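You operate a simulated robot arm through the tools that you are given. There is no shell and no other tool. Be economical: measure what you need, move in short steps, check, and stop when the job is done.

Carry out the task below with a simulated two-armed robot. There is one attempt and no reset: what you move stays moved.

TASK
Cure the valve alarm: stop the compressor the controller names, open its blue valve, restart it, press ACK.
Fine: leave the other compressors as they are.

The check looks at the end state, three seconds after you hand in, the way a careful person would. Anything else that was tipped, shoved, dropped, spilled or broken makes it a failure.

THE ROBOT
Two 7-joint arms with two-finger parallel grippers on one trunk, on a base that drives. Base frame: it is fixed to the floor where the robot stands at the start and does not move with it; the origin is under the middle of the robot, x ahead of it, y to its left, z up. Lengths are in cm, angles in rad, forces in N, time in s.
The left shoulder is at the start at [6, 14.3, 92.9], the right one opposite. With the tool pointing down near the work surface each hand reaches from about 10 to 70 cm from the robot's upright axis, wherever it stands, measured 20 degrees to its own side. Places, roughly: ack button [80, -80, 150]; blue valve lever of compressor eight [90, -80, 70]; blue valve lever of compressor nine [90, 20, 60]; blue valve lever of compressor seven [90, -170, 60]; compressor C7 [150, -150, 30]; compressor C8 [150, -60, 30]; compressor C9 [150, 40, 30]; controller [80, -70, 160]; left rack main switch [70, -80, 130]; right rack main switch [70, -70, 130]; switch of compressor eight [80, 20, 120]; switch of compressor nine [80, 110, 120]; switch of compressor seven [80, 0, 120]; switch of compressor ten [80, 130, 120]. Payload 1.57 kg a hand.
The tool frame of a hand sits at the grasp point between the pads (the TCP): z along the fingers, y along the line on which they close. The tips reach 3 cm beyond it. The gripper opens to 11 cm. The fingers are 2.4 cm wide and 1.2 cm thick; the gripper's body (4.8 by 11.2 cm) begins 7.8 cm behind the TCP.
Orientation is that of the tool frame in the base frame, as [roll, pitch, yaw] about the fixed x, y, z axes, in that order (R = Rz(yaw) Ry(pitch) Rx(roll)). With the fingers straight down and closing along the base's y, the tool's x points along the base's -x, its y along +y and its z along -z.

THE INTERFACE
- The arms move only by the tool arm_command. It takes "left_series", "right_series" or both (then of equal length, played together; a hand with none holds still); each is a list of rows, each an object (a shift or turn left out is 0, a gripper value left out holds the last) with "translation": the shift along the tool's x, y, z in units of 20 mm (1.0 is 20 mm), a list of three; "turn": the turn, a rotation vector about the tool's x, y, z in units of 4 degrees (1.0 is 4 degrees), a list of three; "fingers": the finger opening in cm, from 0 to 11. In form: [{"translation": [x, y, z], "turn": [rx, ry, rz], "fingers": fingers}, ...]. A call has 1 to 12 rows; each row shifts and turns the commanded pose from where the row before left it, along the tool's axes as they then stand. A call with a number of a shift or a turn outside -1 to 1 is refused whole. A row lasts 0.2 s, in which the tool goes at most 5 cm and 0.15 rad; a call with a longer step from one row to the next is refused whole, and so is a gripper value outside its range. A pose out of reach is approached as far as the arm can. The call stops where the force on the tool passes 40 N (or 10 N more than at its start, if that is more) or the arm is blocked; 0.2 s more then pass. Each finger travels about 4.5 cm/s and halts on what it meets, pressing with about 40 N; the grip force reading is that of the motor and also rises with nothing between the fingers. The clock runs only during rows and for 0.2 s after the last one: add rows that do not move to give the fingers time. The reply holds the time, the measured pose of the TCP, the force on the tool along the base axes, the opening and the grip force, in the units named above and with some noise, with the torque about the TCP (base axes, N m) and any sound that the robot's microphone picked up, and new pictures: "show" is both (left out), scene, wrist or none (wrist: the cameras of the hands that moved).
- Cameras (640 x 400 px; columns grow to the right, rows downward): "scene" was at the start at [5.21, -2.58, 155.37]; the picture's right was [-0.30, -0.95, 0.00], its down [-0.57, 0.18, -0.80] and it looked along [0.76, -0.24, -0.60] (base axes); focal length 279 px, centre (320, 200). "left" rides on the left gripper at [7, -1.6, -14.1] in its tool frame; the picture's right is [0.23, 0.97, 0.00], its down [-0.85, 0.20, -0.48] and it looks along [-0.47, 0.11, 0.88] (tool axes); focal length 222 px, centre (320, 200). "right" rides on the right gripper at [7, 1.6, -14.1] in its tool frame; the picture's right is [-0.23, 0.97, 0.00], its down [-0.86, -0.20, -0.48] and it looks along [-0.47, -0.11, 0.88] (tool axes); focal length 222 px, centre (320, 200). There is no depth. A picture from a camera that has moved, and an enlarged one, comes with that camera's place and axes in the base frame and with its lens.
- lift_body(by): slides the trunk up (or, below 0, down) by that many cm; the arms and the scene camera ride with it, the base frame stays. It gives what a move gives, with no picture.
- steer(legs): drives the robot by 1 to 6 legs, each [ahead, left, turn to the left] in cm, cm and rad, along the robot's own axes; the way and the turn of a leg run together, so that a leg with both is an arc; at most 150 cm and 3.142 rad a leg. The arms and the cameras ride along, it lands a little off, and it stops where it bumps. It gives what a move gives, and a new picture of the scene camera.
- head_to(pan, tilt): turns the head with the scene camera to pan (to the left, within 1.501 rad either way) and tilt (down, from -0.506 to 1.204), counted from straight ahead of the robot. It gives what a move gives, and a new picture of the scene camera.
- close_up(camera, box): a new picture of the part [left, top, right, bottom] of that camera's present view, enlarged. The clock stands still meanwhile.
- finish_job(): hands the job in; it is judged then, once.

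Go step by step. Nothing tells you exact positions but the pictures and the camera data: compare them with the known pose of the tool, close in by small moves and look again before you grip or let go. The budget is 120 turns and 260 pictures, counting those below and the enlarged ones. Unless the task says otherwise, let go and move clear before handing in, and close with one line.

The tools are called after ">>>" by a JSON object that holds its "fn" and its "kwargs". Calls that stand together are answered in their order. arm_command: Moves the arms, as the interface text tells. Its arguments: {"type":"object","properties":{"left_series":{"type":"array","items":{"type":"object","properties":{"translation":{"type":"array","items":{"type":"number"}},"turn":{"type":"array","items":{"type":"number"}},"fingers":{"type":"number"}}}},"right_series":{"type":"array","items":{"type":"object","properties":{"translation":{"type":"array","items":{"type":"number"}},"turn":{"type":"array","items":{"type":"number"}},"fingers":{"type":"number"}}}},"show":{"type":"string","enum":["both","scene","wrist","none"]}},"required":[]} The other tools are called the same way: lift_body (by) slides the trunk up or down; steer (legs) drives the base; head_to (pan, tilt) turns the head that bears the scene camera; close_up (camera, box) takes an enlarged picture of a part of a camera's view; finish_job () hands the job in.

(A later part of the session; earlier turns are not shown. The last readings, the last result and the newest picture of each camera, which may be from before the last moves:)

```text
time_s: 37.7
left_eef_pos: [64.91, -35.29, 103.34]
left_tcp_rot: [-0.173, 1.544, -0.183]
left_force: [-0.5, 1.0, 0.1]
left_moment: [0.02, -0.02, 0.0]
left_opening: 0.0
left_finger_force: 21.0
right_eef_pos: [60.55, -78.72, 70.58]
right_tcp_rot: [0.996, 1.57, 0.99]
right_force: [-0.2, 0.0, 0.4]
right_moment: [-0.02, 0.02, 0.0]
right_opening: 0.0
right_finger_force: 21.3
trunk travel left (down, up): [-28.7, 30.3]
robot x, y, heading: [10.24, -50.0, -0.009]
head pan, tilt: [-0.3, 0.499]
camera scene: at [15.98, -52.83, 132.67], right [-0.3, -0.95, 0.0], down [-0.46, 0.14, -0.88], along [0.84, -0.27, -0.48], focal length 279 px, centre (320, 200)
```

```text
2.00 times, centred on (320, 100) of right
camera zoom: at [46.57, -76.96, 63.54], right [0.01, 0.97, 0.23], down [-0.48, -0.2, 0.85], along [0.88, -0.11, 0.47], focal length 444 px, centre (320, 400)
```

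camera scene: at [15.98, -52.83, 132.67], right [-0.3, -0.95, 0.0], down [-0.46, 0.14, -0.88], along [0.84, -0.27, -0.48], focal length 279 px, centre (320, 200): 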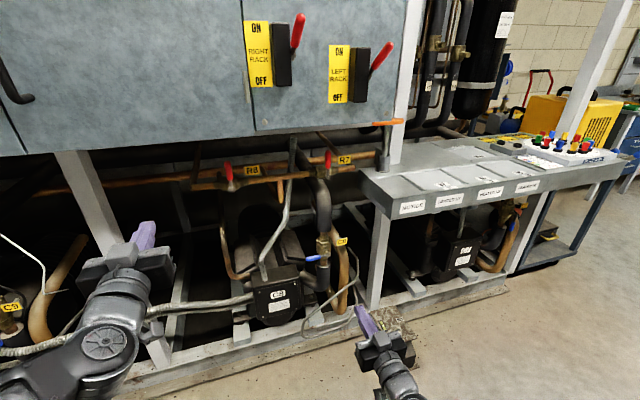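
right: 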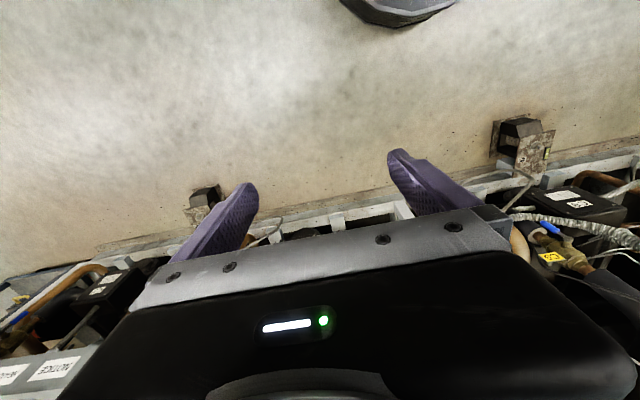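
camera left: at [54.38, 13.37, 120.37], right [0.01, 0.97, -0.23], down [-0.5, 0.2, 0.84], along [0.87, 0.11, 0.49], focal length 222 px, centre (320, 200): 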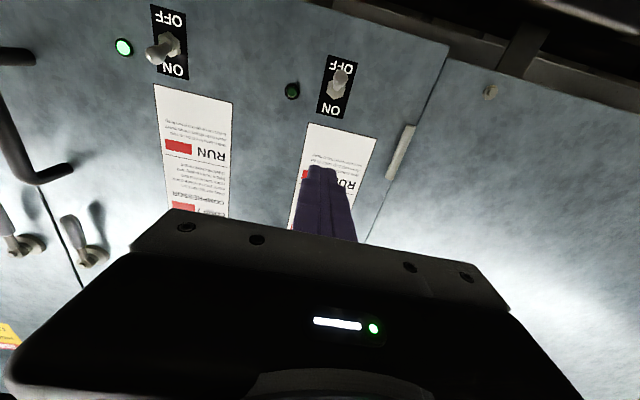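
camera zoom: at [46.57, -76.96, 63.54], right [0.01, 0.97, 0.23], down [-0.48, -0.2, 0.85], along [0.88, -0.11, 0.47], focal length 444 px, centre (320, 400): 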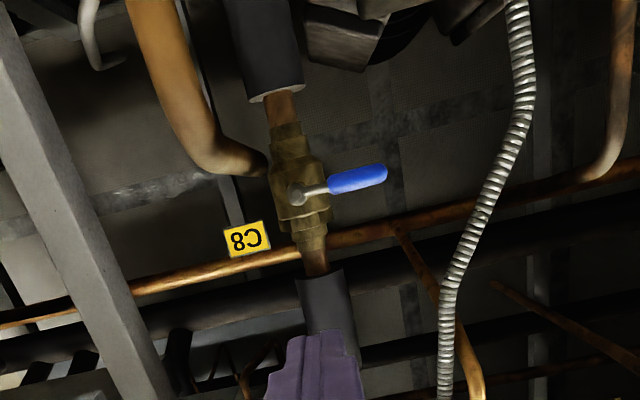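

>>> {"fn": "arm_command", "kwargs": {"right_series": [{"translation": [-0.4, 0.4, 0]}, {"translation": [-0.4, 0.4, 0]}, {"translation": [-0.4, 0.4, 0]}, {"translation": [0, 0.4, 1]}, {"translation": [0, 0.4, 1]}, {"translation": [0, 0, 1]}, {"translation": [0, 0, 1]}, {"translation": [0, 0, 1]}, {"translation": [0, 0, 1]}, {"translation": [0, 0, 1]}, {"translation": [0, 0, 1]}, {"translation": [0, 0, 1]}]}}

>>> {"fn": "close_up", "kwargs": {"camera": "scene", "box": [260, 190, 400, 330]}}

```text
time_s: 40.3
left_eef_pos: [64.9, -35.26, 103.41]
left_tcp_rot: [-0.174, 1.542, -0.183]
left_force: [0.0, -0.3, 0.7]
left_moment: [0.0, -0.02, 0.0]
left_opening: 0.0
left_finger_force: 21.4
right_eef_pos: [80.06, -75.22, 71.98]
right_tcp_rot: [2.429, 1.57, 2.423]
right_force: [0.5, -0.3, 0.2]
right_moment: [0.05, 0.01, -0.01]
right_opening: 0.01
right_finger_force: 21.5
right hand out of reach, approached as far as the arm can: row 1, 2, 3
trunk travel left (down, up): [-28.7, 30.3]
robot x, y, heading: [9.86, -50.13, -0.008]
head pan, tilt: [-0.3, 0.499]
camera scene: at [15.99, -52.83, 132.67], right [-0.3, -0.95, 0.0], down [-0.46, 0.14, -0.88], along [0.84, -0.27, -0.48], focal length 279 px, centre (320, 200)
camera right: at [66.16, -73.53, 65.02], right [0.01, 0.97, 0.23], down [-0.48, -0.2, 0.86], along [0.88, -0.11, 0.47], focal length 222 px, centre (320, 200)
```

scene: 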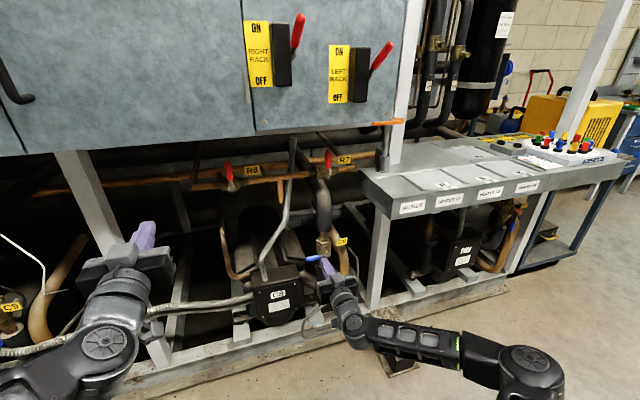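
right: 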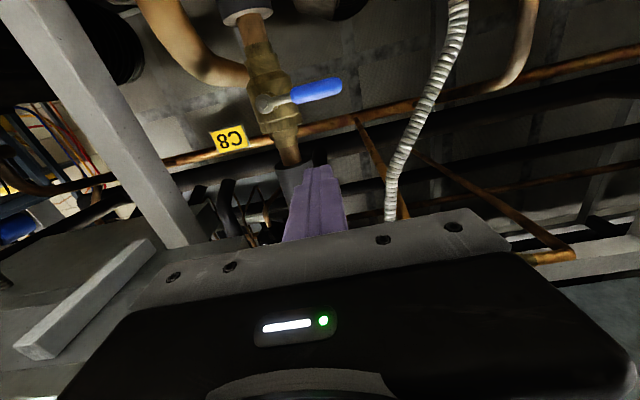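

```text
2.86 times, centred on (330, 260) of scene
camera zoom: at [15.99, -52.83, 132.67], right [-0.3, -0.95, 0.0], down [-0.46, 0.14, -0.88], along [0.84, -0.27, -0.48], focal length 798 px, centre (291, 29)
```

zoom: 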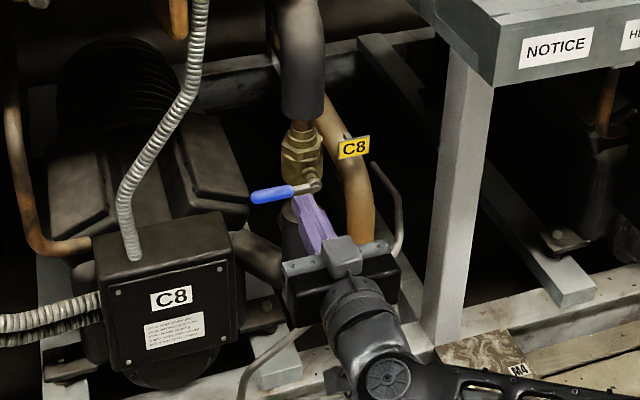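

Pivot confirmed at about [92, -80, 66]. Advance over the lever.

>>> {"fn": "arm_command", "kwargs": {"right_series": [{"translation": [0, 0.25, 1]}, {"translation": [0, 0, 1]}, {"translation": [0, 0, 1]}, {"translation": [0, 0, 1]}, {"translation": [0, 0, 0.7]}, {}], "show": "wrist"}}

>>> {"fn": "close_up", "kwargs": {"camera": "right", "box": [200, 50, 440, 200]}}

>>> {"fn": "close_up", "kwargs": {"camera": "scene", "box": [290, 220, 370, 290]}}

```text
time_s: 41.7
left_eef_pos: [64.94, -35.31, 103.35]
left_tcp_rot: [-0.176, 1.542, -0.183]
left_force: [-0.3, 0.0, -0.3]
left_moment: [-0.03, 0.01, -0.03]
left_opening: 0.0
left_finger_force: 20.9
right_eef_pos: [89.63, -74.74, 72.02]
right_tcp_rot: [-1.342, 1.57, -1.35]
right_force: [0.1, -0.2, -0.1]
right_moment: [0.0, -0.02, -0.01]
right_opening: 0.01
right_finger_force: 21.6
trunk travel left (down, up): [-28.7, 30.3]
robot x, y, heading: [10.49, -49.96, -0.009]
head pan, tilt: [-0.3, 0.499]
camera right: at [75.69, -73.08, 64.9], right [0.01, 0.97, 0.23], down [-0.48, -0.2, 0.86], along [0.88, -0.11, 0.47], focal length 222 px, centre (320, 200)
```

right: 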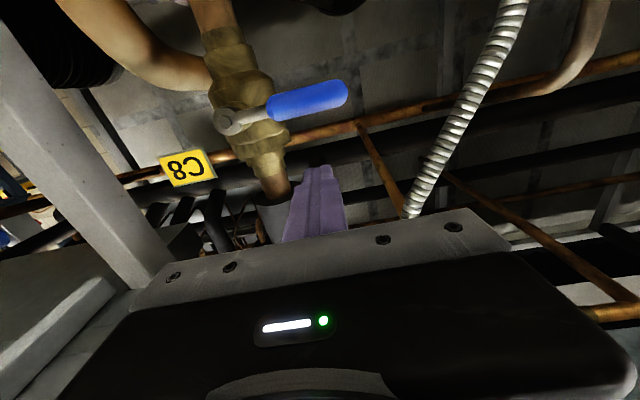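

```text
2.67 times, centred on (320, 125) of right
camera zoom: at [75.69, -73.08, 64.9], right [0.01, 0.97, 0.23], down [-0.48, -0.2, 0.86], along [0.88, -0.11, 0.47], focal length 592 px, centre (320, 400)
```

zoom: 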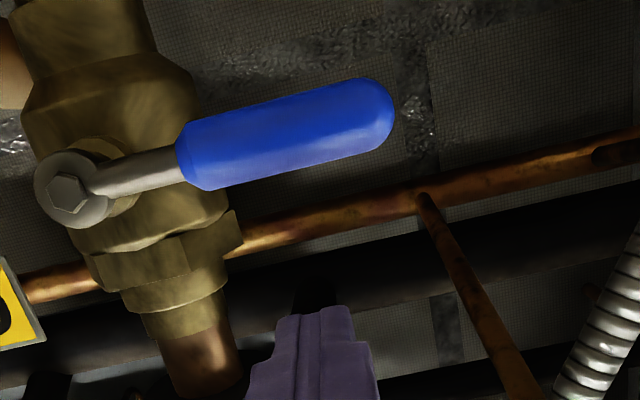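

```text
5.71 times, centred on (330, 255) of scene
camera zoom: at [16.0, -52.83, 132.67], right [-0.3, -0.95, 0.0], down [-0.46, 0.14, -0.88], along [0.84, -0.27, -0.48], focal length 1595 px, centre (263, -114)
```

zoom: 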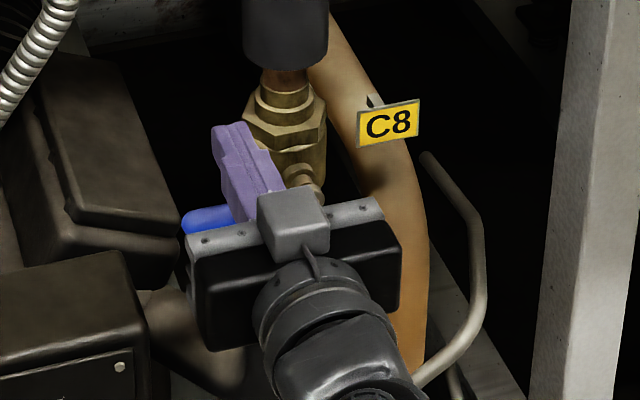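

>>> {"fn": "arm_command", "kwargs": {"right_series": [{"translation": [0, 0, 0.3]}, {"translation": [0.5, 0, 0]}, {"translation": [0.5, 0, 0]}, {"translation": [0.5, 0, 0]}, {"translation": [0.5, 0, 0]}, {"translation": [0.35, 0.05, 0]}, {"translation": [0.35, 0.05, 0]}, {"translation": [0.35, 0.05, 0]}], "show": "wrist"}}

>>> {"fn": "close_up", "kwargs": {"camera": "scene", "box": [290, 220, 370, 290]}}

```text
time_s: 43.5
left_eef_pos: [64.88, -35.24, 103.37]
left_tcp_rot: [-0.183, 1.543, -0.192]
left_force: [0.1, -0.8, 0.3]
left_moment: [-0.01, 0.0, 0.0]
left_opening: 0.0
left_finger_force: 21.9
right_eef_pos: [89.51, -74.87, 66.2]
right_tcp_rot: [-2.519, 1.57, -2.524]
right_force: [4.4, 1.4, 3.3]
right_moment: [0.03, -0.15, 0.09]
right_opening: 0.01
right_finger_force: 21.2
right hand out of reach, approached as far as the arm can: row 6, 8
trunk travel left (down, up): [-28.7, 30.3]
robot x, y, heading: [10.46, -50.2, -0.01]
head pan, tilt: [-0.3, 0.499]
camera right: at [75.51, -73.27, 59.24], right [0.0, 0.97, 0.23], down [-0.48, -0.2, 0.86], along [0.88, -0.11, 0.47], focal length 222 px, centre (320, 200)
```

right: 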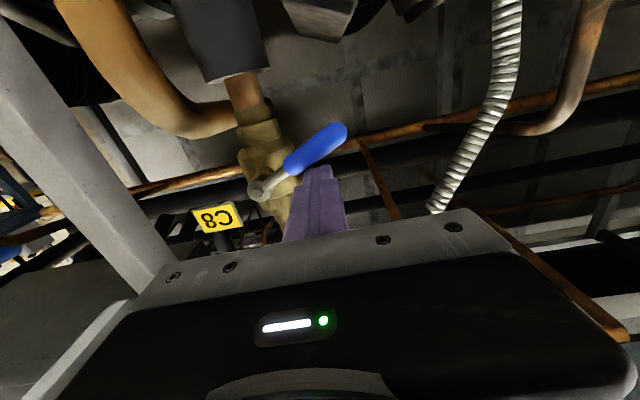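

```text
5.71 times, centred on (330, 255) of scene
camera zoom: at [15.98, -52.8, 132.67], right [-0.3, -0.95, 0.0], down [-0.46, 0.14, -0.88], along [0.84, -0.27, -0.48], focal length 1595 px, centre (263, -114)
```

zoom: 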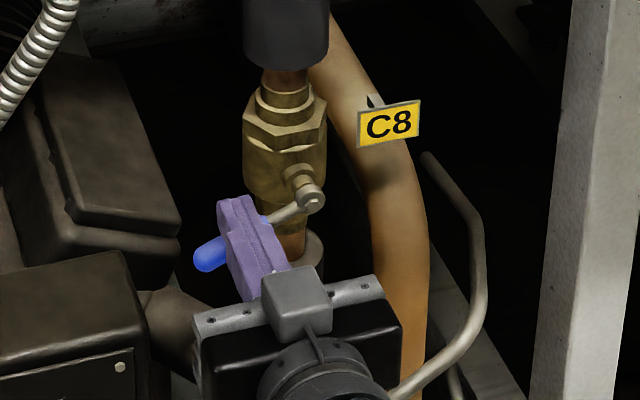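

The lever is turning downward. I continue along the arc.

>>> {"fn": "arm_command", "kwargs": {"right_series": [{"translation": [0.4, 0, 0]}, {"translation": [0.4, 0, 0]}, {"translation": [0.4, -0.1, 0]}, {"translation": [0.4, -0.2, 0]}, {"translation": [0.3, -0.3, 0]}, {"translation": [0.2, -0.3, 0]}, {"translation": [0.2, -0.4, 0]}], "show": "wrist"}}

>>> {"fn": "close_up", "kwargs": {"camera": "scene", "box": [290, 220, 370, 290]}}

```text
time_s: 45.1
left_eef_pos: [64.78, -35.32, 103.4]
left_tcp_rot: [-0.181, 1.544, -0.19]
left_force: [0.3, -0.6, 0.5]
left_moment: [-0.01, -0.01, -0.03]
left_opening: 0.0
left_finger_force: 21.2
right_eef_pos: [88.78, -77.99, 62.01]
right_tcp_rot: [-0.336, 1.57, -0.342]
right_force: [-1.3, 3.3, 2.9]
right_moment: [-0.04, -0.09, 0.09]
right_opening: 0.0
right_finger_force: 21.4
right hand out of reach, approached as far as the arm can: row 2, 4
trunk travel left (down, up): [-28.7, 30.3]
robot x, y, heading: [10.35, -50.63, -0.006]
head pan, tilt: [-0.3, 0.499]
camera right: at [74.75, -76.26, 55.0], right [0.01, 0.97, 0.23], down [-0.48, -0.2, 0.86], along [0.88, -0.11, 0.47], focal length 222 px, centre (320, 200)
```

right: 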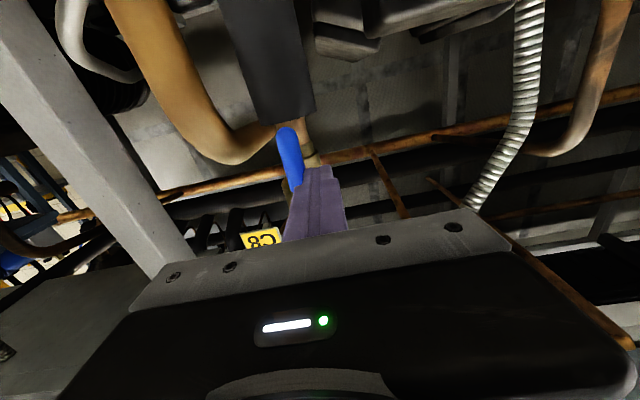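

```text
5.71 times, centred on (330, 255) of scene
camera zoom: at [15.94, -52.8, 132.67], right [-0.3, -0.95, 0.0], down [-0.46, 0.14, -0.88], along [0.84, -0.27, -0.48], focal length 1595 px, centre (263, -114)
```

zoom: 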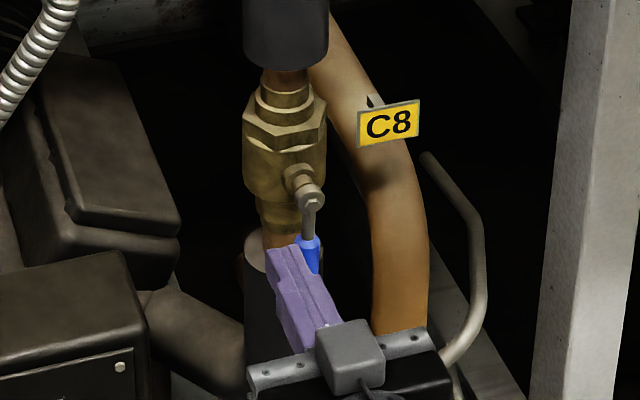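

>>> {"fn": "arm_command", "kwargs": {"right_series": [{"translation": [0, -0.25, 0]}, {"translation": [0, -0.25, 0]}], "show": "wrist"}}

>>> {"fn": "close_up", "kwargs": {"camera": "scene", "box": [290, 220, 370, 290]}}

```text
time_s: 45.7
left_eef_pos: [64.91, -35.1, 103.33]
left_tcp_rot: [-0.216, 1.542, -0.226]
left_force: [0.2, -0.2, -0.1]
left_moment: [0.0, -0.03, -0.02]
left_opening: 0.0
left_finger_force: 21.4
right_eef_pos: [88.69, -78.17, 61.91]
right_tcp_rot: [-3.136, 1.567, -3.132]
right_force: [-2.3, 21.0, 0.2]
right_moment: [-0.03, -0.02, 0.66]
right_opening: 0.01
right_finger_force: 21.4
trunk travel left (down, up): [-28.7, 30.3]
robot x, y, heading: [10.45, -49.98, -0.009]
head pan, tilt: [-0.3, 0.499]
camera right: at [74.7, -76.73, 55.0], right [-0.01, 0.97, 0.23], down [-0.47, -0.2, 0.86], along [0.88, -0.1, 0.46], focal length 222 px, centre (320, 200)
```

right: 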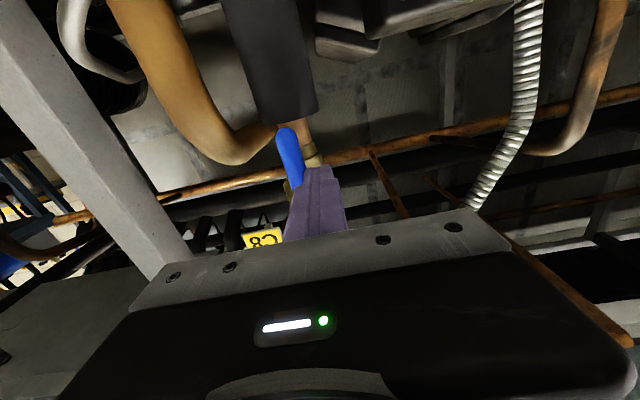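

```text
5.71 times, centred on (330, 255) of scene
camera zoom: at [15.99, -52.64, 132.67], right [-0.3, -0.95, 0.0], down [-0.46, 0.14, -0.88], along [0.84, -0.26, -0.48], focal length 1595 px, centre (263, -114)
```

zoom: 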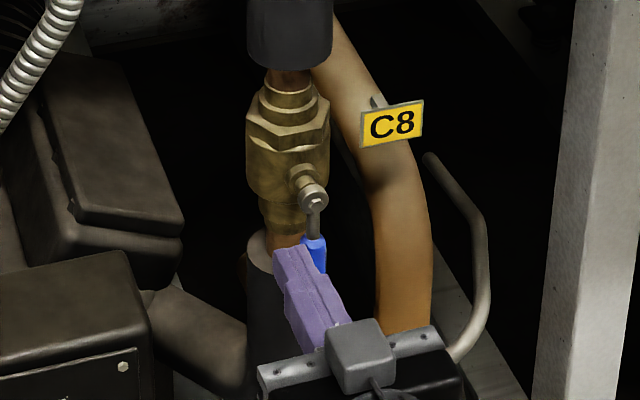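

The lever has reached its stop, straight down. I ease off and back the hand straight out.

>>> {"fn": "arm_command", "kwargs": {"right_series": [{"translation": [0, 0.5, 0]}, {"translation": [0, 0.2, -0.6]}, {"translation": [0, 0, -1]}, {"translation": [0, 0, -1]}, {"translation": [0, 0, -1]}, {"translation": [0, 0, -1]}, {"translation": [0, 0, -1]}, {"translation": [0, 0, -1]}, {"translation": [0, 0, -1]}, {"translation": [0, 0, -1]}, {"translation": [0, 0, -1]}, {"translation": [0, 0, -1]}]}}

>>> {"fn": "close_up", "kwargs": {"camera": "scene", "box": [290, 220, 370, 290]}}

```text
time_s: 48.3
left_eef_pos: [64.93, -35.34, 103.29]
left_tcp_rot: [-0.172, 1.543, -0.181]
left_force: [-1.0, -0.4, 0.5]
left_moment: [0.02, -0.03, -0.01]
left_opening: 0.0
left_finger_force: 21.1
right_eef_pos: [67.49, -77.49, 62.07]
right_tcp_rot: [2.546, 1.57, 2.539]
right_force: [0.0, -0.4, 0.7]
right_moment: [0.03, -0.04, 0.0]
right_opening: 0.01
right_finger_force: 21.2
trunk travel left (down, up): [-28.7, 30.3]
robot x, y, heading: [10.39, -50.32, -0.007]
head pan, tilt: [-0.3, 0.499]
camera scene: at [15.99, -52.83, 132.67], right [-0.3, -0.95, 0.0], down [-0.46, 0.14, -0.88], along [0.84, -0.27, -0.48], focal length 279 px, centre (320, 200)
camera right: at [53.47, -75.78, 55.08], right [0.01, 0.97, 0.23], down [-0.48, -0.2, 0.85], along [0.88, -0.11, 0.47], focal length 222 px, centre (320, 200)
```

scene: 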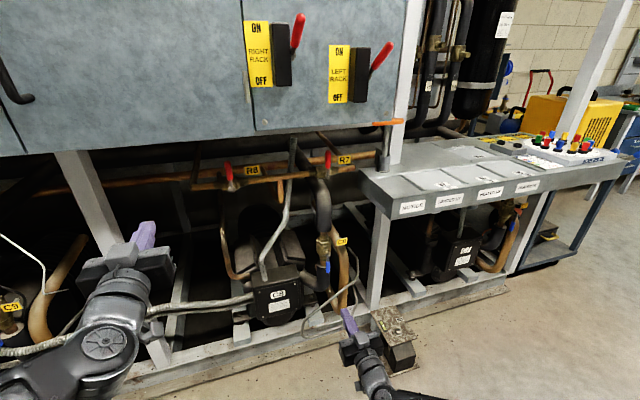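
right: 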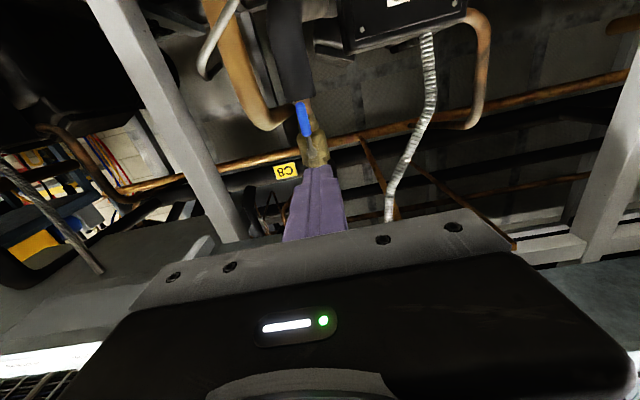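

```text
5.71 times, centred on (330, 255) of scene
camera zoom: at [15.99, -52.83, 132.67], right [-0.3, -0.95, 0.0], down [-0.46, 0.14, -0.88], along [0.84, -0.27, -0.48], focal length 1595 px, centre (263, -114)
```

zoom: 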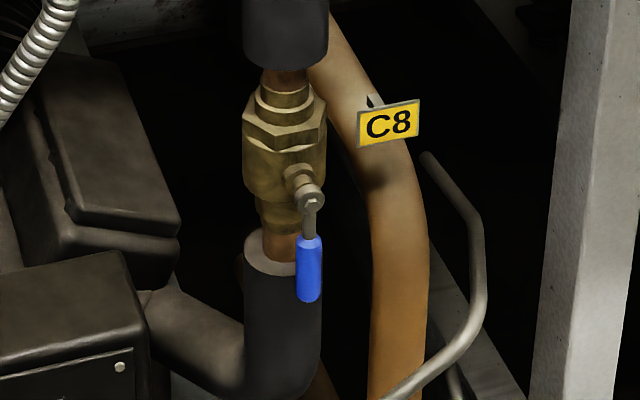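

The C8 valve is open. Now I back off, raise the trunk so the left hand is just below the toggle's height, and drive back to the C8 switch.

>>> {"fn": "steer", "kwargs": {"legs": [[-30, 0, 0], [0, 50, 0.008]]}}

>>> {"fn": "lift_body", "kwargs": {"by": 13}}

>>> {"fn": "steer", "kwargs": {"legs": [[18, 0, 0]]}}

>>> {"fn": "head_to", "kwargs": {"pan": 0.1, "tilt": 0.4}}

>>> {"fn": "close_up", "kwargs": {"camera": "left", "box": [0, 0, 640, 400]}}

```text
time_s: 52.9
left_eef_pos: [33.74, 15.84, 103.38]
left_tcp_rot: [-0.172, 1.543, -0.161]
left_force: [-0.3, -0.1, 0.4]
left_moment: [-0.03, 0.0, -0.02]
left_opening: 0.0
left_finger_force: 20.8
right_eef_pos: [37.23, -26.19, 62.25]
right_tcp_rot: [0.804, 1.57, 0.817]
right_force: [0.0, -0.7, -0.4]
right_moment: [0.03, 0.0, 0.03]
right_opening: 0.01
right_finger_force: 20.9
trunk travel left (down, up): [-28.7, 30.3]
robot x, y, heading: [-20.18, 0.1, 0.01]
head pan, tilt: [-0.3, 0.499]
camera scene: at [-14.86, -2.65, 132.67], right [-0.28, -0.96, 0.0], down [-0.46, 0.13, -0.88], along [0.84, -0.25, -0.48], focal length 279 px, centre (320, 200)
```

scene: 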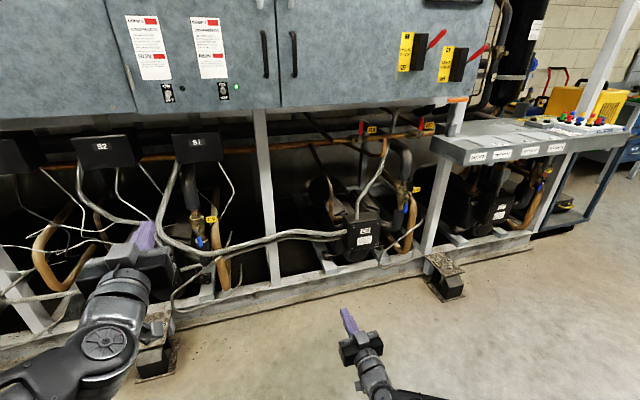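

```text
time_s: 54.5
left_eef_pos: [33.65, 15.84, 116.27]
left_tcp_rot: [-0.169, 1.542, -0.159]
left_force: [0.8, 0.7, 0.2]
left_moment: [0.0, -0.03, 0.0]
left_opening: 0.0
left_finger_force: 21.8
right_eef_pos: [37.11, -26.17, 75.16]
right_tcp_rot: [1.709, 1.57, 1.727]
right_force: [-0.3, 0.1, 0.0]
right_moment: [-0.01, 0.01, 0.01]
right_opening: 0.01
right_finger_force: 21.5
trunk travel left (down, up): [-41.7, 17.3]
robot x, y, heading: [-20.49, -0.4, 0.015]
head pan, tilt: [-0.3, 0.499]
```

```text
time_s: 56.0
left_eef_pos: [51.48, 16.04, 116.35]
left_tcp_rot: [-0.175, 1.546, -0.165]
left_force: [0.0, 0.7, 0.4]
left_moment: [0.0, -0.01, -0.04]
left_opening: 0.01
left_finger_force: 21.6
right_eef_pos: [54.96, -26.09, 75.08]
right_tcp_rot: [2.782, 1.569, 2.796]
right_force: [0.1, 0.6, -0.1]
right_moment: [-0.01, 0.0, -0.04]
right_opening: 0.02
right_finger_force: 21.5
trunk travel left (down, up): [-41.7, 17.3]
robot x, y, heading: [-2.57, 0.22, 0.011]
head pan, tilt: [-0.3, 0.499]
camera scene: at [2.94, -2.42, 145.66], right [-0.28, -0.96, 0.0], down [-0.46, 0.14, -0.88], along [0.84, -0.25, -0.48], focal length 279 px, centre (320, 200)
```

scene: 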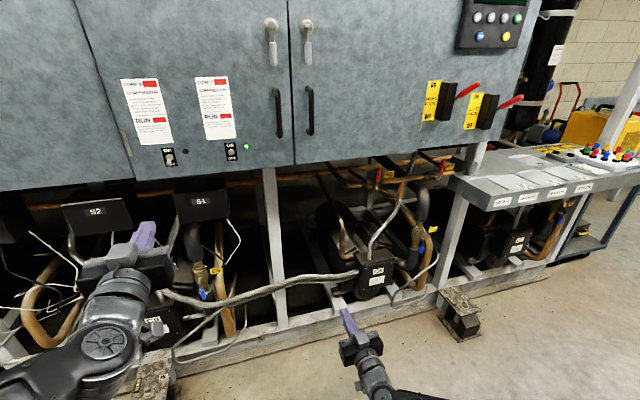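

```text
time_s: 56.9
left_eef_pos: [51.47, 15.95, 116.3]
left_tcp_rot: [-0.171, 1.543, -0.161]
left_force: [0.5, -0.5, 0.1]
left_moment: [0.01, 0.01, 0.02]
left_opening: 0.0
left_finger_force: 21.4
right_eef_pos: [54.72, -25.99, 74.98]
right_tcp_rot: [-2.047, 1.57, -2.034]
right_force: [-0.4, 0.5, -0.5]
right_moment: [0.0, -0.01, 0.01]
right_opening: 0.0
right_finger_force: 20.8
trunk travel left (down, up): [-41.7, 17.3]
robot x, y, heading: [-2.63, 0.41, 0.013]
head pan, tilt: [0.099, 0.4]
camera scene: at [3.34, 1.19, 146.58], right [0.11, -0.99, 0.0], down [-0.39, -0.04, -0.92], along [0.92, 0.1, -0.39], focal length 279 px, centre (320, 200)
```

scene: 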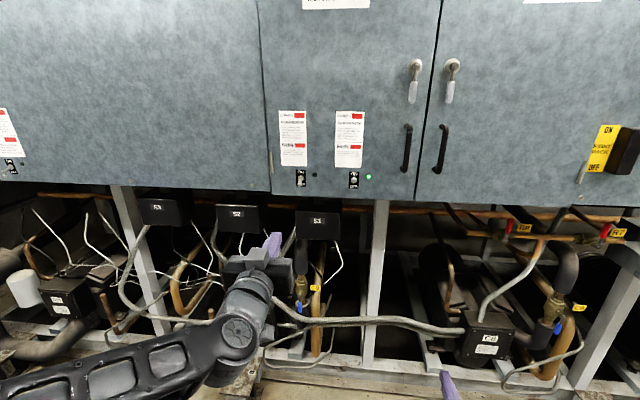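

```text
1.00 times, centred on (320, 200) of left
camera zoom: at [37.4, 14.2, 108.95], right [0.0, 0.97, -0.23], down [-0.5, 0.2, 0.84], along [0.86, 0.12, 0.49], focal length 222 px, centre (320, 200)
```

zoom: 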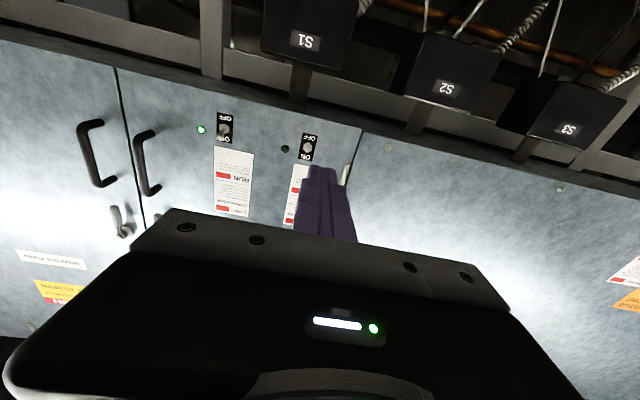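

>>> {"fn": "arm_command", "kwargs": {"left_series": [{"translation": [0, -0.25, 1]}, {"translation": [0, -0.25, 1]}, {"translation": [0, 0, 1]}, {"translation": [0, 0, 1]}, {"translation": [0, 0, 1]}, {"translation": [0, 0, 1]}, {"translation": [0, 0, 1]}, {"translation": [0, 0, 1]}, {"translation": [0, 0, 1]}, {"translation": [0, 0, 0.5]}, {}]}}

>>> {"fn": "close_up", "kwargs": {"camera": "left", "box": [240, 100, 400, 200]}}

>>> {"fn": "close_up", "kwargs": {"camera": "scene", "box": [260, 160, 340, 210]}}

```text
time_s: 59.2
left_eef_pos: [70.48, 15.23, 116.91]
left_tcp_rot: [-0.18, 1.545, -0.17]
left_force: [0.4, 0.0, -0.2]
left_moment: [-0.02, 0.01, 0.0]
left_opening: 0.0
left_finger_force: 21.4
right_eef_pos: [54.91, -25.95, 75.19]
right_tcp_rot: [-1.717, 1.569, -1.705]
right_force: [0.2, -1.1, -0.6]
right_moment: [-0.01, 0.01, 0.0]
right_opening: 0.03
right_finger_force: 21.1
trunk travel left (down, up): [-41.7, 17.3]
robot x, y, heading: [-2.3, 0.42, 0.014]
head pan, tilt: [0.099, 0.4]
camera scene: at [3.34, 1.19, 146.58], right [0.11, -0.99, 0.0], down [-0.39, -0.04, -0.92], along [0.92, 0.1, -0.39], focal length 279 px, centre (320, 200)
camera left: at [56.42, 13.42, 109.57], right [0.0, 0.97, -0.23], down [-0.5, 0.2, 0.84], along [0.86, 0.12, 0.49], focal length 222 px, centre (320, 200)
```

scene: 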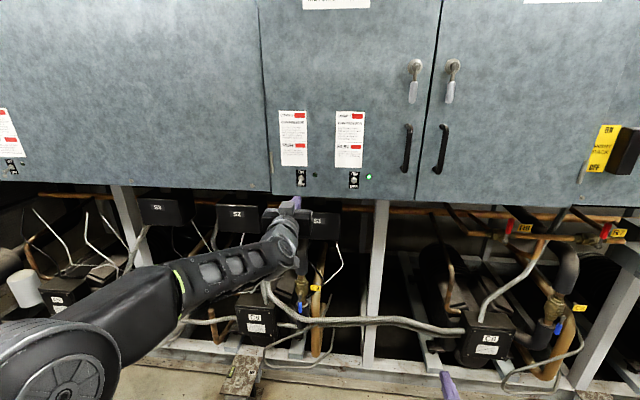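
left: 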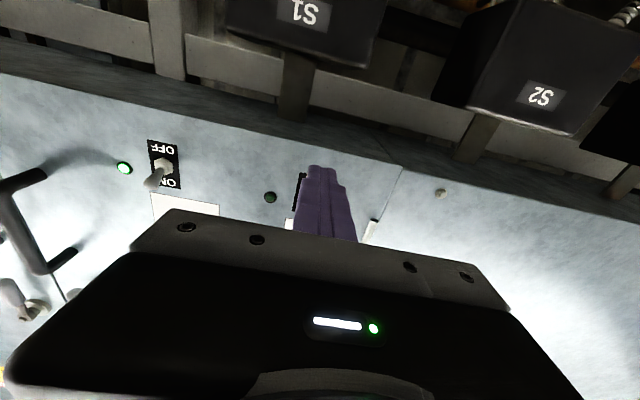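

```text
4.00 times, centred on (320, 150) of left
camera zoom: at [56.42, 13.42, 109.57], right [0.0, 0.97, -0.23], down [-0.5, 0.2, 0.84], along [0.86, 0.12, 0.49], focal length 888 px, centre (320, 400)
```

zoom: 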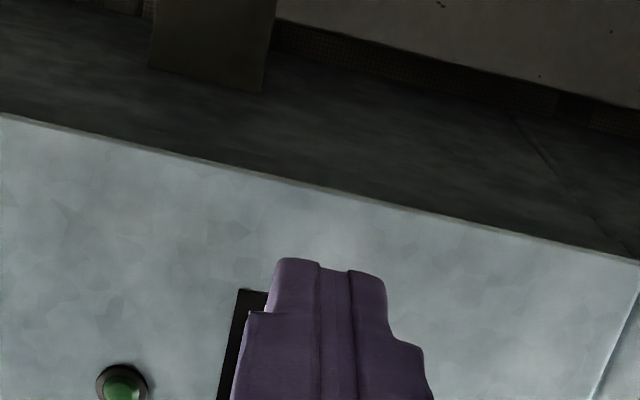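

```text
8.00 times, centred on (300, 185) of scene
camera zoom: at [3.34, 1.19, 146.58], right [0.11, -0.99, 0.0], down [-0.39, -0.04, -0.92], along [0.92, 0.1, -0.39], focal length 2233 px, centre (480, 320)
```

zoom: 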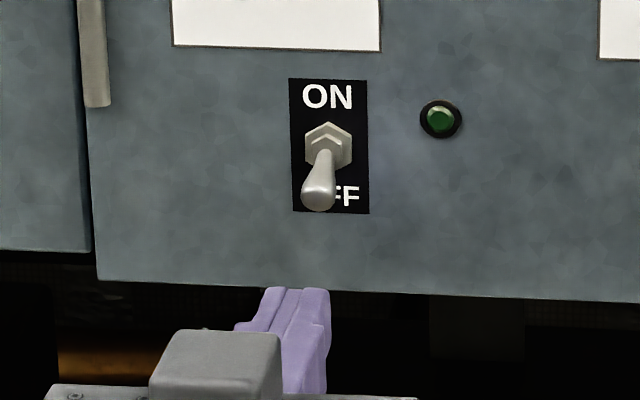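

>>> {"fn": "arm_command", "kwargs": {"left_series": [{"translation": [0, -0.2, 0.6]}, {"translation": [0, 0, 0.6]}, {"translation": [-0.3, 0, 0]}, {"translation": [-0.3, 0, 0]}, {"translation": [-0.3, 0, 0]}, {"translation": [-0.3, 0, 0]}, {"translation": [-0.3, 0, 0]}, {"translation": [-0.3, 0, 0]}, {"translation": [-0.3, 0, 0]}, {"translation": [-0.3, 0, 0]}]}}

>>> {"fn": "close_up", "kwargs": {"camera": "scene", "box": [260, 160, 340, 210]}}

```text
time_s: 61.5
left_eef_pos: [72.81, 15.04, 120.67]
left_tcp_rot: [-0.266, 1.564, -0.258]
left_force: [-2.7, 1.4, -4.7]
left_moment: [0.02, 0.12, 0.11]
left_opening: 0.0
left_finger_force: 21.1
right_eef_pos: [54.76, -25.92, 75.22]
right_tcp_rot: [1.571, 1.571, 1.585]
right_force: [0.6, 0.3, -0.4]
right_moment: [-0.02, 0.0, 0.01]
right_opening: 0.0
right_finger_force: 21.2
trunk travel left (down, up): [-41.7, 17.3]
robot x, y, heading: [-2.7, 0.34, 0.013]
head pan, tilt: [0.099, 0.4]
stopped in row 10 (left hand): the force on the tool passed its limit (the readings are from after the stop); the commanded pose is now the measured one
camera scene: at [3.31, 1.22, 146.62], right [0.11, -0.99, 0.0], down [-0.39, -0.04, -0.92], along [0.92, 0.1, -0.39], focal length 279 px, centre (320, 200)
camera left: at [58.63, 13.18, 113.53], right [-0.01, 0.97, -0.23], down [-0.49, 0.2, 0.85], along [0.87, 0.12, 0.47], focal length 222 px, centre (320, 200)
```

scene: 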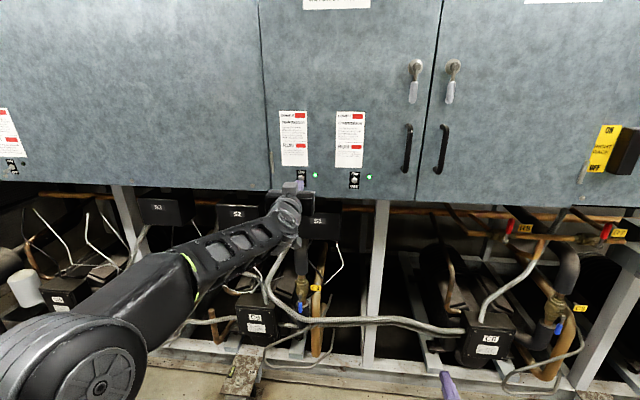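
left: 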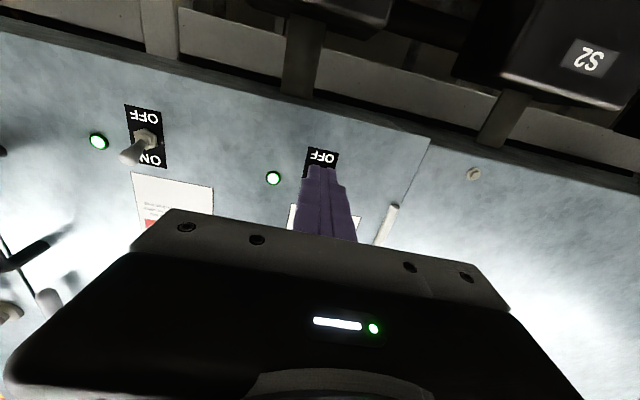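

```text
8.00 times, centred on (300, 185) of scene
camera zoom: at [3.31, 1.22, 146.62], right [0.11, -0.99, 0.0], down [-0.39, -0.04, -0.92], along [0.92, 0.1, -0.39], focal length 2233 px, centre (480, 320)
```

zoom: 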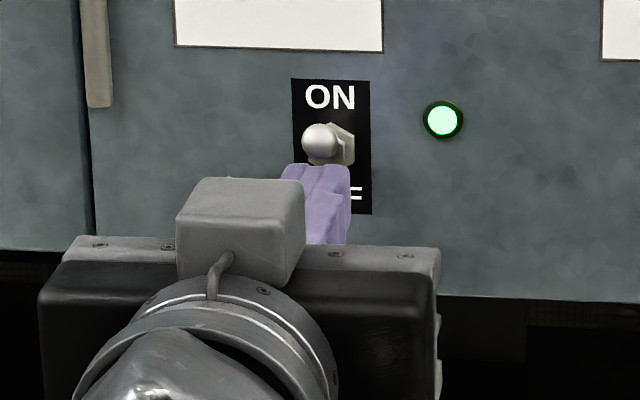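

C8 is running again (lamp lit). I withdraw the left hand, drive back and to the right, and raise the trunk to reach ACK with the right hand.

>>> {"fn": "arm_command", "kwargs": {"left_series": [{"translation": [0.5, 0, 0]}, {"translation": [0.3, 0, -1]}, {"translation": [0, 0, -1]}, {"translation": [0, 0, -1]}, {"translation": [0, 0, -1]}, {"translation": [0, 0, -1]}, {"translation": [0, 0, -1]}, {"translation": [0, 0, -1]}, {"translation": [0, 0, -1]}], "show": "none"}}

>>> {"fn": "steer", "kwargs": {"legs": [[-25, 0, 0], [0, -55, -0.013]]}}

>>> {"fn": "lift_body", "kwargs": {"by": 17}}

>>> {"fn": "arm_command", "kwargs": {"right_series": [{"translation": [-1, 0, 0]}, {"translation": [-1, 0, 0]}, {"translation": [-1, 0, 0]}, {"translation": [-1, 0, 0]}, {"translation": [-1, 0, 0]}, {"translation": [-1, 0, 0]}, {"translation": [-1, 0, 0]}, {"translation": [-1, 0, 0]}, {"translation": [-1, 0, 0]}, {"translation": [-1, 0, 0]}, {"translation": [-1, 0, 0]}, {"translation": [-1, 0, 0]}], "show": "none"}}

>>> {"fn": "arm_command", "kwargs": {"right_series": [{"translation": [-1, 0, 0]}, {"translation": [-1, 0, 0]}, {"translation": [-1, 0, 0]}, {"translation": [-1, 0, 0]}, {"translation": [-1, 0, 0]}, {"translation": [-1, 0, 0]}, {"translation": [-1, 0, 0]}, {"translation": [-1, 0, 0]}, {"translation": [-1, 0, 0]}, {"translation": [-1, 0, 0]}, {"translation": [-1, 0, 0]}, {"translation": [-1, 0, 0]}], "show": "wrist"}}

>>> {"fn": "head_to", "kwargs": {"pan": -0.3, "tilt": 0.2}}

```text
time_s: 63.5
left_eef_pos: [56.77, 14.77, 119.21]
left_tcp_rot: [-0.277, 1.559, -0.269]
left_force: [-0.4, 0.1, -0.4]
left_moment: [-0.02, -0.02, 0.0]
left_opening: 0.01
left_finger_force: 21.4
right_eef_pos: [54.71, -26.08, 75.06]
right_tcp_rot: [-2.422, 1.57, -2.408]
right_force: [0.4, -0.3, -0.1]
right_moment: [0.03, 0.02, 0.03]
right_opening: 0.0
right_finger_force: 21.5
trunk travel left (down, up): [-41.7, 17.3]
robot x, y, heading: [-3.11, 0.27, 0.019]
head pan, tilt: [0.099, 0.4]
```

```text
time_s: 68.1
left_eef_pos: [32.62, -41.42, 119.12]
left_tcp_rot: [-0.21, 1.561, -0.218]
left_force: [0.6, -0.2, 1.4]
left_moment: [0.02, 0.03, 0.02]
left_opening: 0.0
left_finger_force: 21.4
right_eef_pos: [29.89, -82.18, 75.12]
right_tcp_rot: [-1.626, 1.571, -1.629]
right_force: [-0.1, 0.0, 0.1]
right_moment: [0.0, 0.0, -0.01]
right_opening: 0.0
right_finger_force: 21.0
trunk travel left (down, up): [-41.7, 17.3]
robot x, y, heading: [-27.22, -55.0, -0.005]
head pan, tilt: [0.099, 0.4]
camera scene: at [-21.15, -54.14, 146.58], right [0.1, -1.0, 0.0], down [-0.39, -0.04, -0.92], along [0.92, 0.09, -0.39], focal length 279 px, centre (320, 200)
```

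scene: 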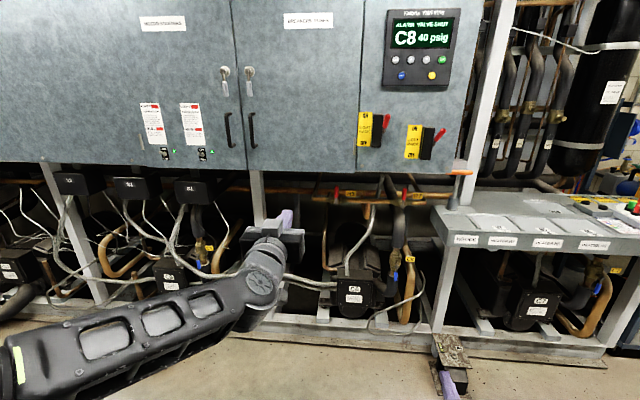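

```text
time_s: 70.0
left_eef_pos: [32.58, -41.4, 136.02]
left_tcp_rot: [-0.241, 1.561, -0.25]
left_force: [0.6, 0.3, -0.2]
left_moment: [-0.03, 0.0, 0.05]
left_opening: 0.01
left_finger_force: 21.3
right_eef_pos: [30.05, -82.16, 92.26]
right_tcp_rot: [1.843, 1.571, 1.838]
right_force: [-0.3, -0.3, 0.7]
right_moment: [0.02, -0.01, 0.02]
right_opening: 0.0
right_finger_force: 20.9
trunk travel left (down, up): [-58.7, 0.3]
robot x, y, heading: [-27.46, -54.81, -0.001]
head pan, tilt: [0.099, 0.4]
```

```text
time_s: 72.7
left_eef_pos: [32.59, -41.33, 136.1]
left_tcp_rot: [-0.271, 1.562, -0.279]
left_force: [0.8, 0.2, -0.7]
left_moment: [0.0, -0.01, 0.0]
left_opening: 0.0
left_finger_force: 21.0
right_eef_pos: [29.86, -82.22, 116.17]
right_tcp_rot: [1.439, 1.57, 1.437]
right_force: [0.9, 0.6, -0.3]
right_moment: [0.0, 0.0, 0.01]
right_opening: 0.0
right_finger_force: 20.9
trunk travel left (down, up): [-58.7, 0.3]
robot x, y, heading: [-27.45, -55.21, -0.006]
head pan, tilt: [0.099, 0.4]
```

```text
time_s: 75.2
left_eef_pos: [32.65, -41.31, 136.09]
left_tcp_rot: [-0.263, 1.559, -0.27]
left_force: [-1.1, -1.0, -1.1]
left_moment: [0.03, -0.01, 0.0]
left_opening: 0.0
left_finger_force: 21.5
right_eef_pos: [29.85, -82.3, 140.24]
right_tcp_rot: [1.72, 1.571, 1.72]
right_force: [0.2, 0.7, 0.6]
right_moment: [0.01, 0.0, -0.01]
right_opening: 0.0
right_finger_force: 21.1
trunk travel left (down, up): [-58.7, 0.3]
robot x, y, heading: [-27.19, -54.98, -0.005]
head pan, tilt: [0.099, 0.4]
camera right: at [15.83, -80.59, 133.21], right [0.0, 0.97, 0.23], down [-0.48, -0.2, 0.86], along [0.88, -0.11, 0.47], focal length 222 px, centre (320, 200)
```

right: 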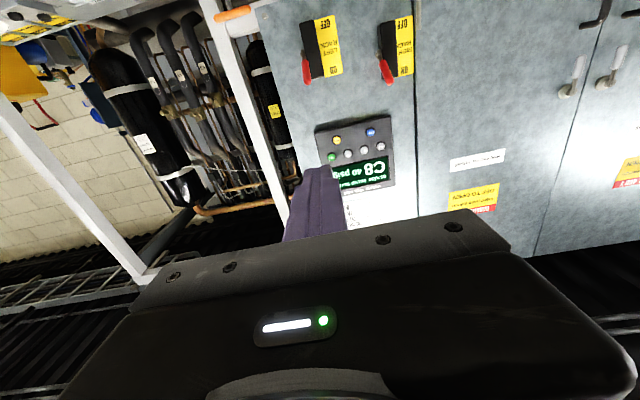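

```text
time_s: 76.1
left_eef_pos: [32.45, -41.37, 136.24]
left_tcp_rot: [-0.243, 1.56, -0.254]
left_force: [0.2, -0.7, -0.2]
left_moment: [0.01, -0.04, -0.04]
left_opening: 0.0
left_finger_force: 21.7
right_eef_pos: [29.86, -82.38, 140.23]
right_tcp_rot: [-1.591, 1.57, -1.595]
right_force: [-0.1, 0.5, -0.2]
right_moment: [-0.01, -0.03, 0.03]
right_opening: 0.0
right_finger_force: 21.0
trunk travel left (down, up): [-58.7, 0.3]
robot x, y, heading: [-27.41, -54.91, -0.004]
head pan, tilt: [-0.3, 0.201]
camera scene: at [-21.48, -57.76, 165.44], right [-0.3, -0.95, 0.0], down [-0.19, 0.06, -0.98], along [0.94, -0.29, -0.2], focal length 279 px, centre (320, 200)
```

scene: 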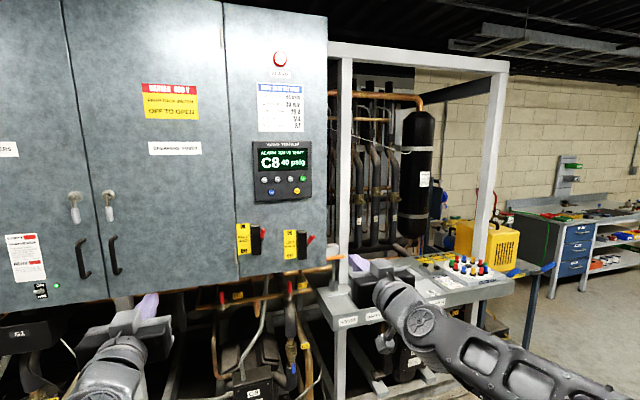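

>>> {"fn": "close_up", "kwargs": {"camera": "scene", "box": [250, 135, 330, 205]}}

>>> {"fn": "close_up", "kwargs": {"camera": "right", "box": [300, 100, 420, 200]}}

```text
5.71 times, centred on (290, 170) of scene
camera zoom: at [-21.48, -57.76, 165.44], right [-0.3, -0.95, 0.0], down [-0.19, 0.06, -0.98], along [0.94, -0.29, -0.2], focal length 1595 px, centre (491, 371)
```

zoom: 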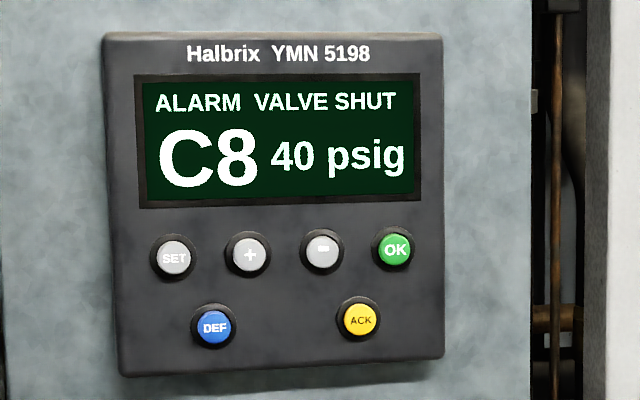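

```text
4.00 times, centred on (360, 150) of right
camera zoom: at [15.85, -80.63, 133.17], right [0.0, 0.97, 0.23], down [-0.48, -0.2, 0.86], along [0.88, -0.11, 0.47], focal length 888 px, centre (160, 400)
```

zoom: 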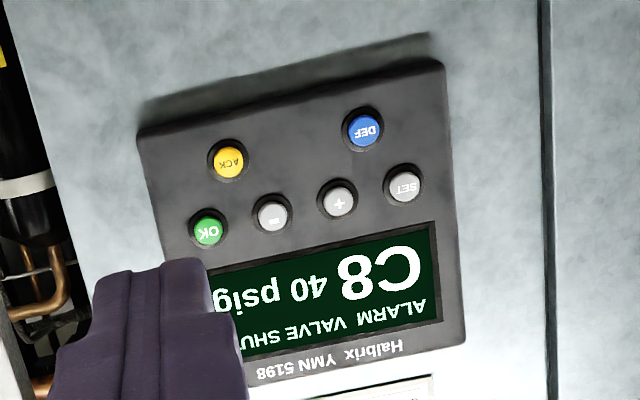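

The display is down to 40 psig. ACK triangulates to [76.3, -79.4, 148.5]. I align height and side, then drive 30 cm ahead.

>>> {"fn": "arm_command", "kwargs": {"right_series": [{"translation": [-1, 0.35, 0]}, {"translation": [-1, 0.35, 0]}, {"translation": [-1, 0.35, 0]}, {"translation": [-1, 0.35, 0]}, {"translation": [-0.15, 0, 0]}, {}], "show": "none"}}

>>> {"fn": "steer", "kwargs": {"legs": [[30, 0, 0.004]]}}

>>> {"fn": "close_up", "kwargs": {"camera": "right", "box": [240, 80, 440, 205]}}

```text
time_s: 77.5
left_eef_pos: [32.65, -41.31, 136.07]
left_tcp_rot: [-0.258, 1.561, -0.27]
left_force: [0.3, 0.9, -0.6]
left_moment: [0.03, 0.0, -0.02]
left_opening: 0.04
left_finger_force: 21.0
right_eef_pos: [29.91, -79.32, 148.35]
right_tcp_rot: [-1.526, 1.57, -1.528]
right_force: [0.4, 0.2, -0.1]
right_moment: [0.0, -0.02, 0.02]
right_opening: 0.0
right_finger_force: 21.7
trunk travel left (down, up): [-58.7, 0.3]
robot x, y, heading: [-27.61, -55.4, 0.002]
head pan, tilt: [-0.3, 0.201]
```

```text
time_s: 79.6
left_eef_pos: [62.56, -41.83, 136.1]
left_tcp_rot: [-0.271, 1.559, -0.285]
left_force: [0.4, -0.3, 0.4]
left_moment: [0.02, 0.01, -0.01]
left_opening: 0.0
left_finger_force: 21.1
right_eef_pos: [59.79, -79.88, 148.32]
right_tcp_rot: [2.853, 1.57, 2.842]
right_force: [0.4, -0.1, 0.0]
right_moment: [-0.01, -0.04, 0.0]
right_opening: 0.02
right_finger_force: 21.4
trunk travel left (down, up): [-58.7, 0.3]
robot x, y, heading: [2.25, -55.16, -0.004]
head pan, tilt: [-0.3, 0.201]
camera scene: at [8.5, -57.98, 165.43], right [-0.3, -0.95, 0.0], down [-0.19, 0.06, -0.98], along [0.93, -0.3, -0.2], focal length 279 px, centre (320, 200)
```

scene: 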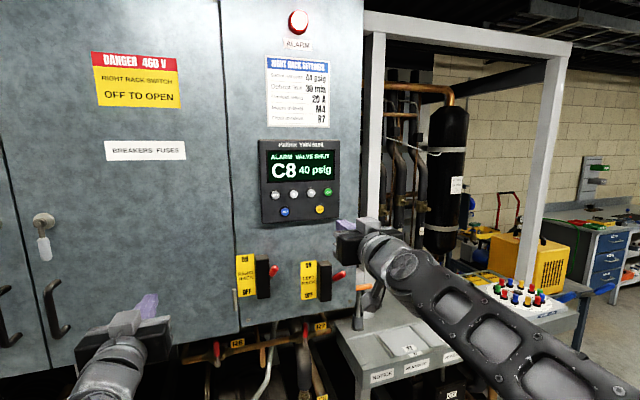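

```text
3.20 times, centred on (340, 142) of right
camera zoom: at [45.82, -78.16, 141.36], right [0.01, 0.97, 0.23], down [-0.48, -0.2, 0.86], along [0.88, -0.12, 0.47], focal length 711 px, centre (256, 384)
```

zoom: 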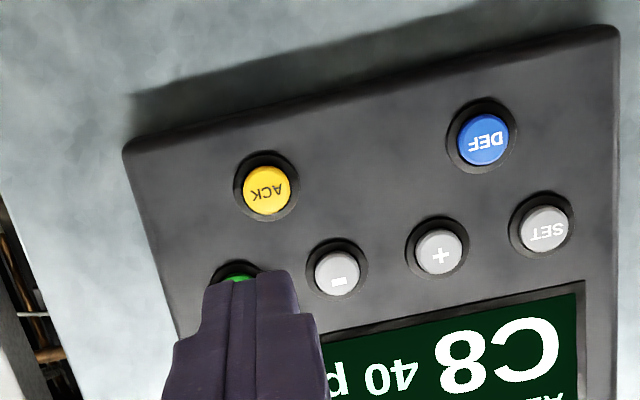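

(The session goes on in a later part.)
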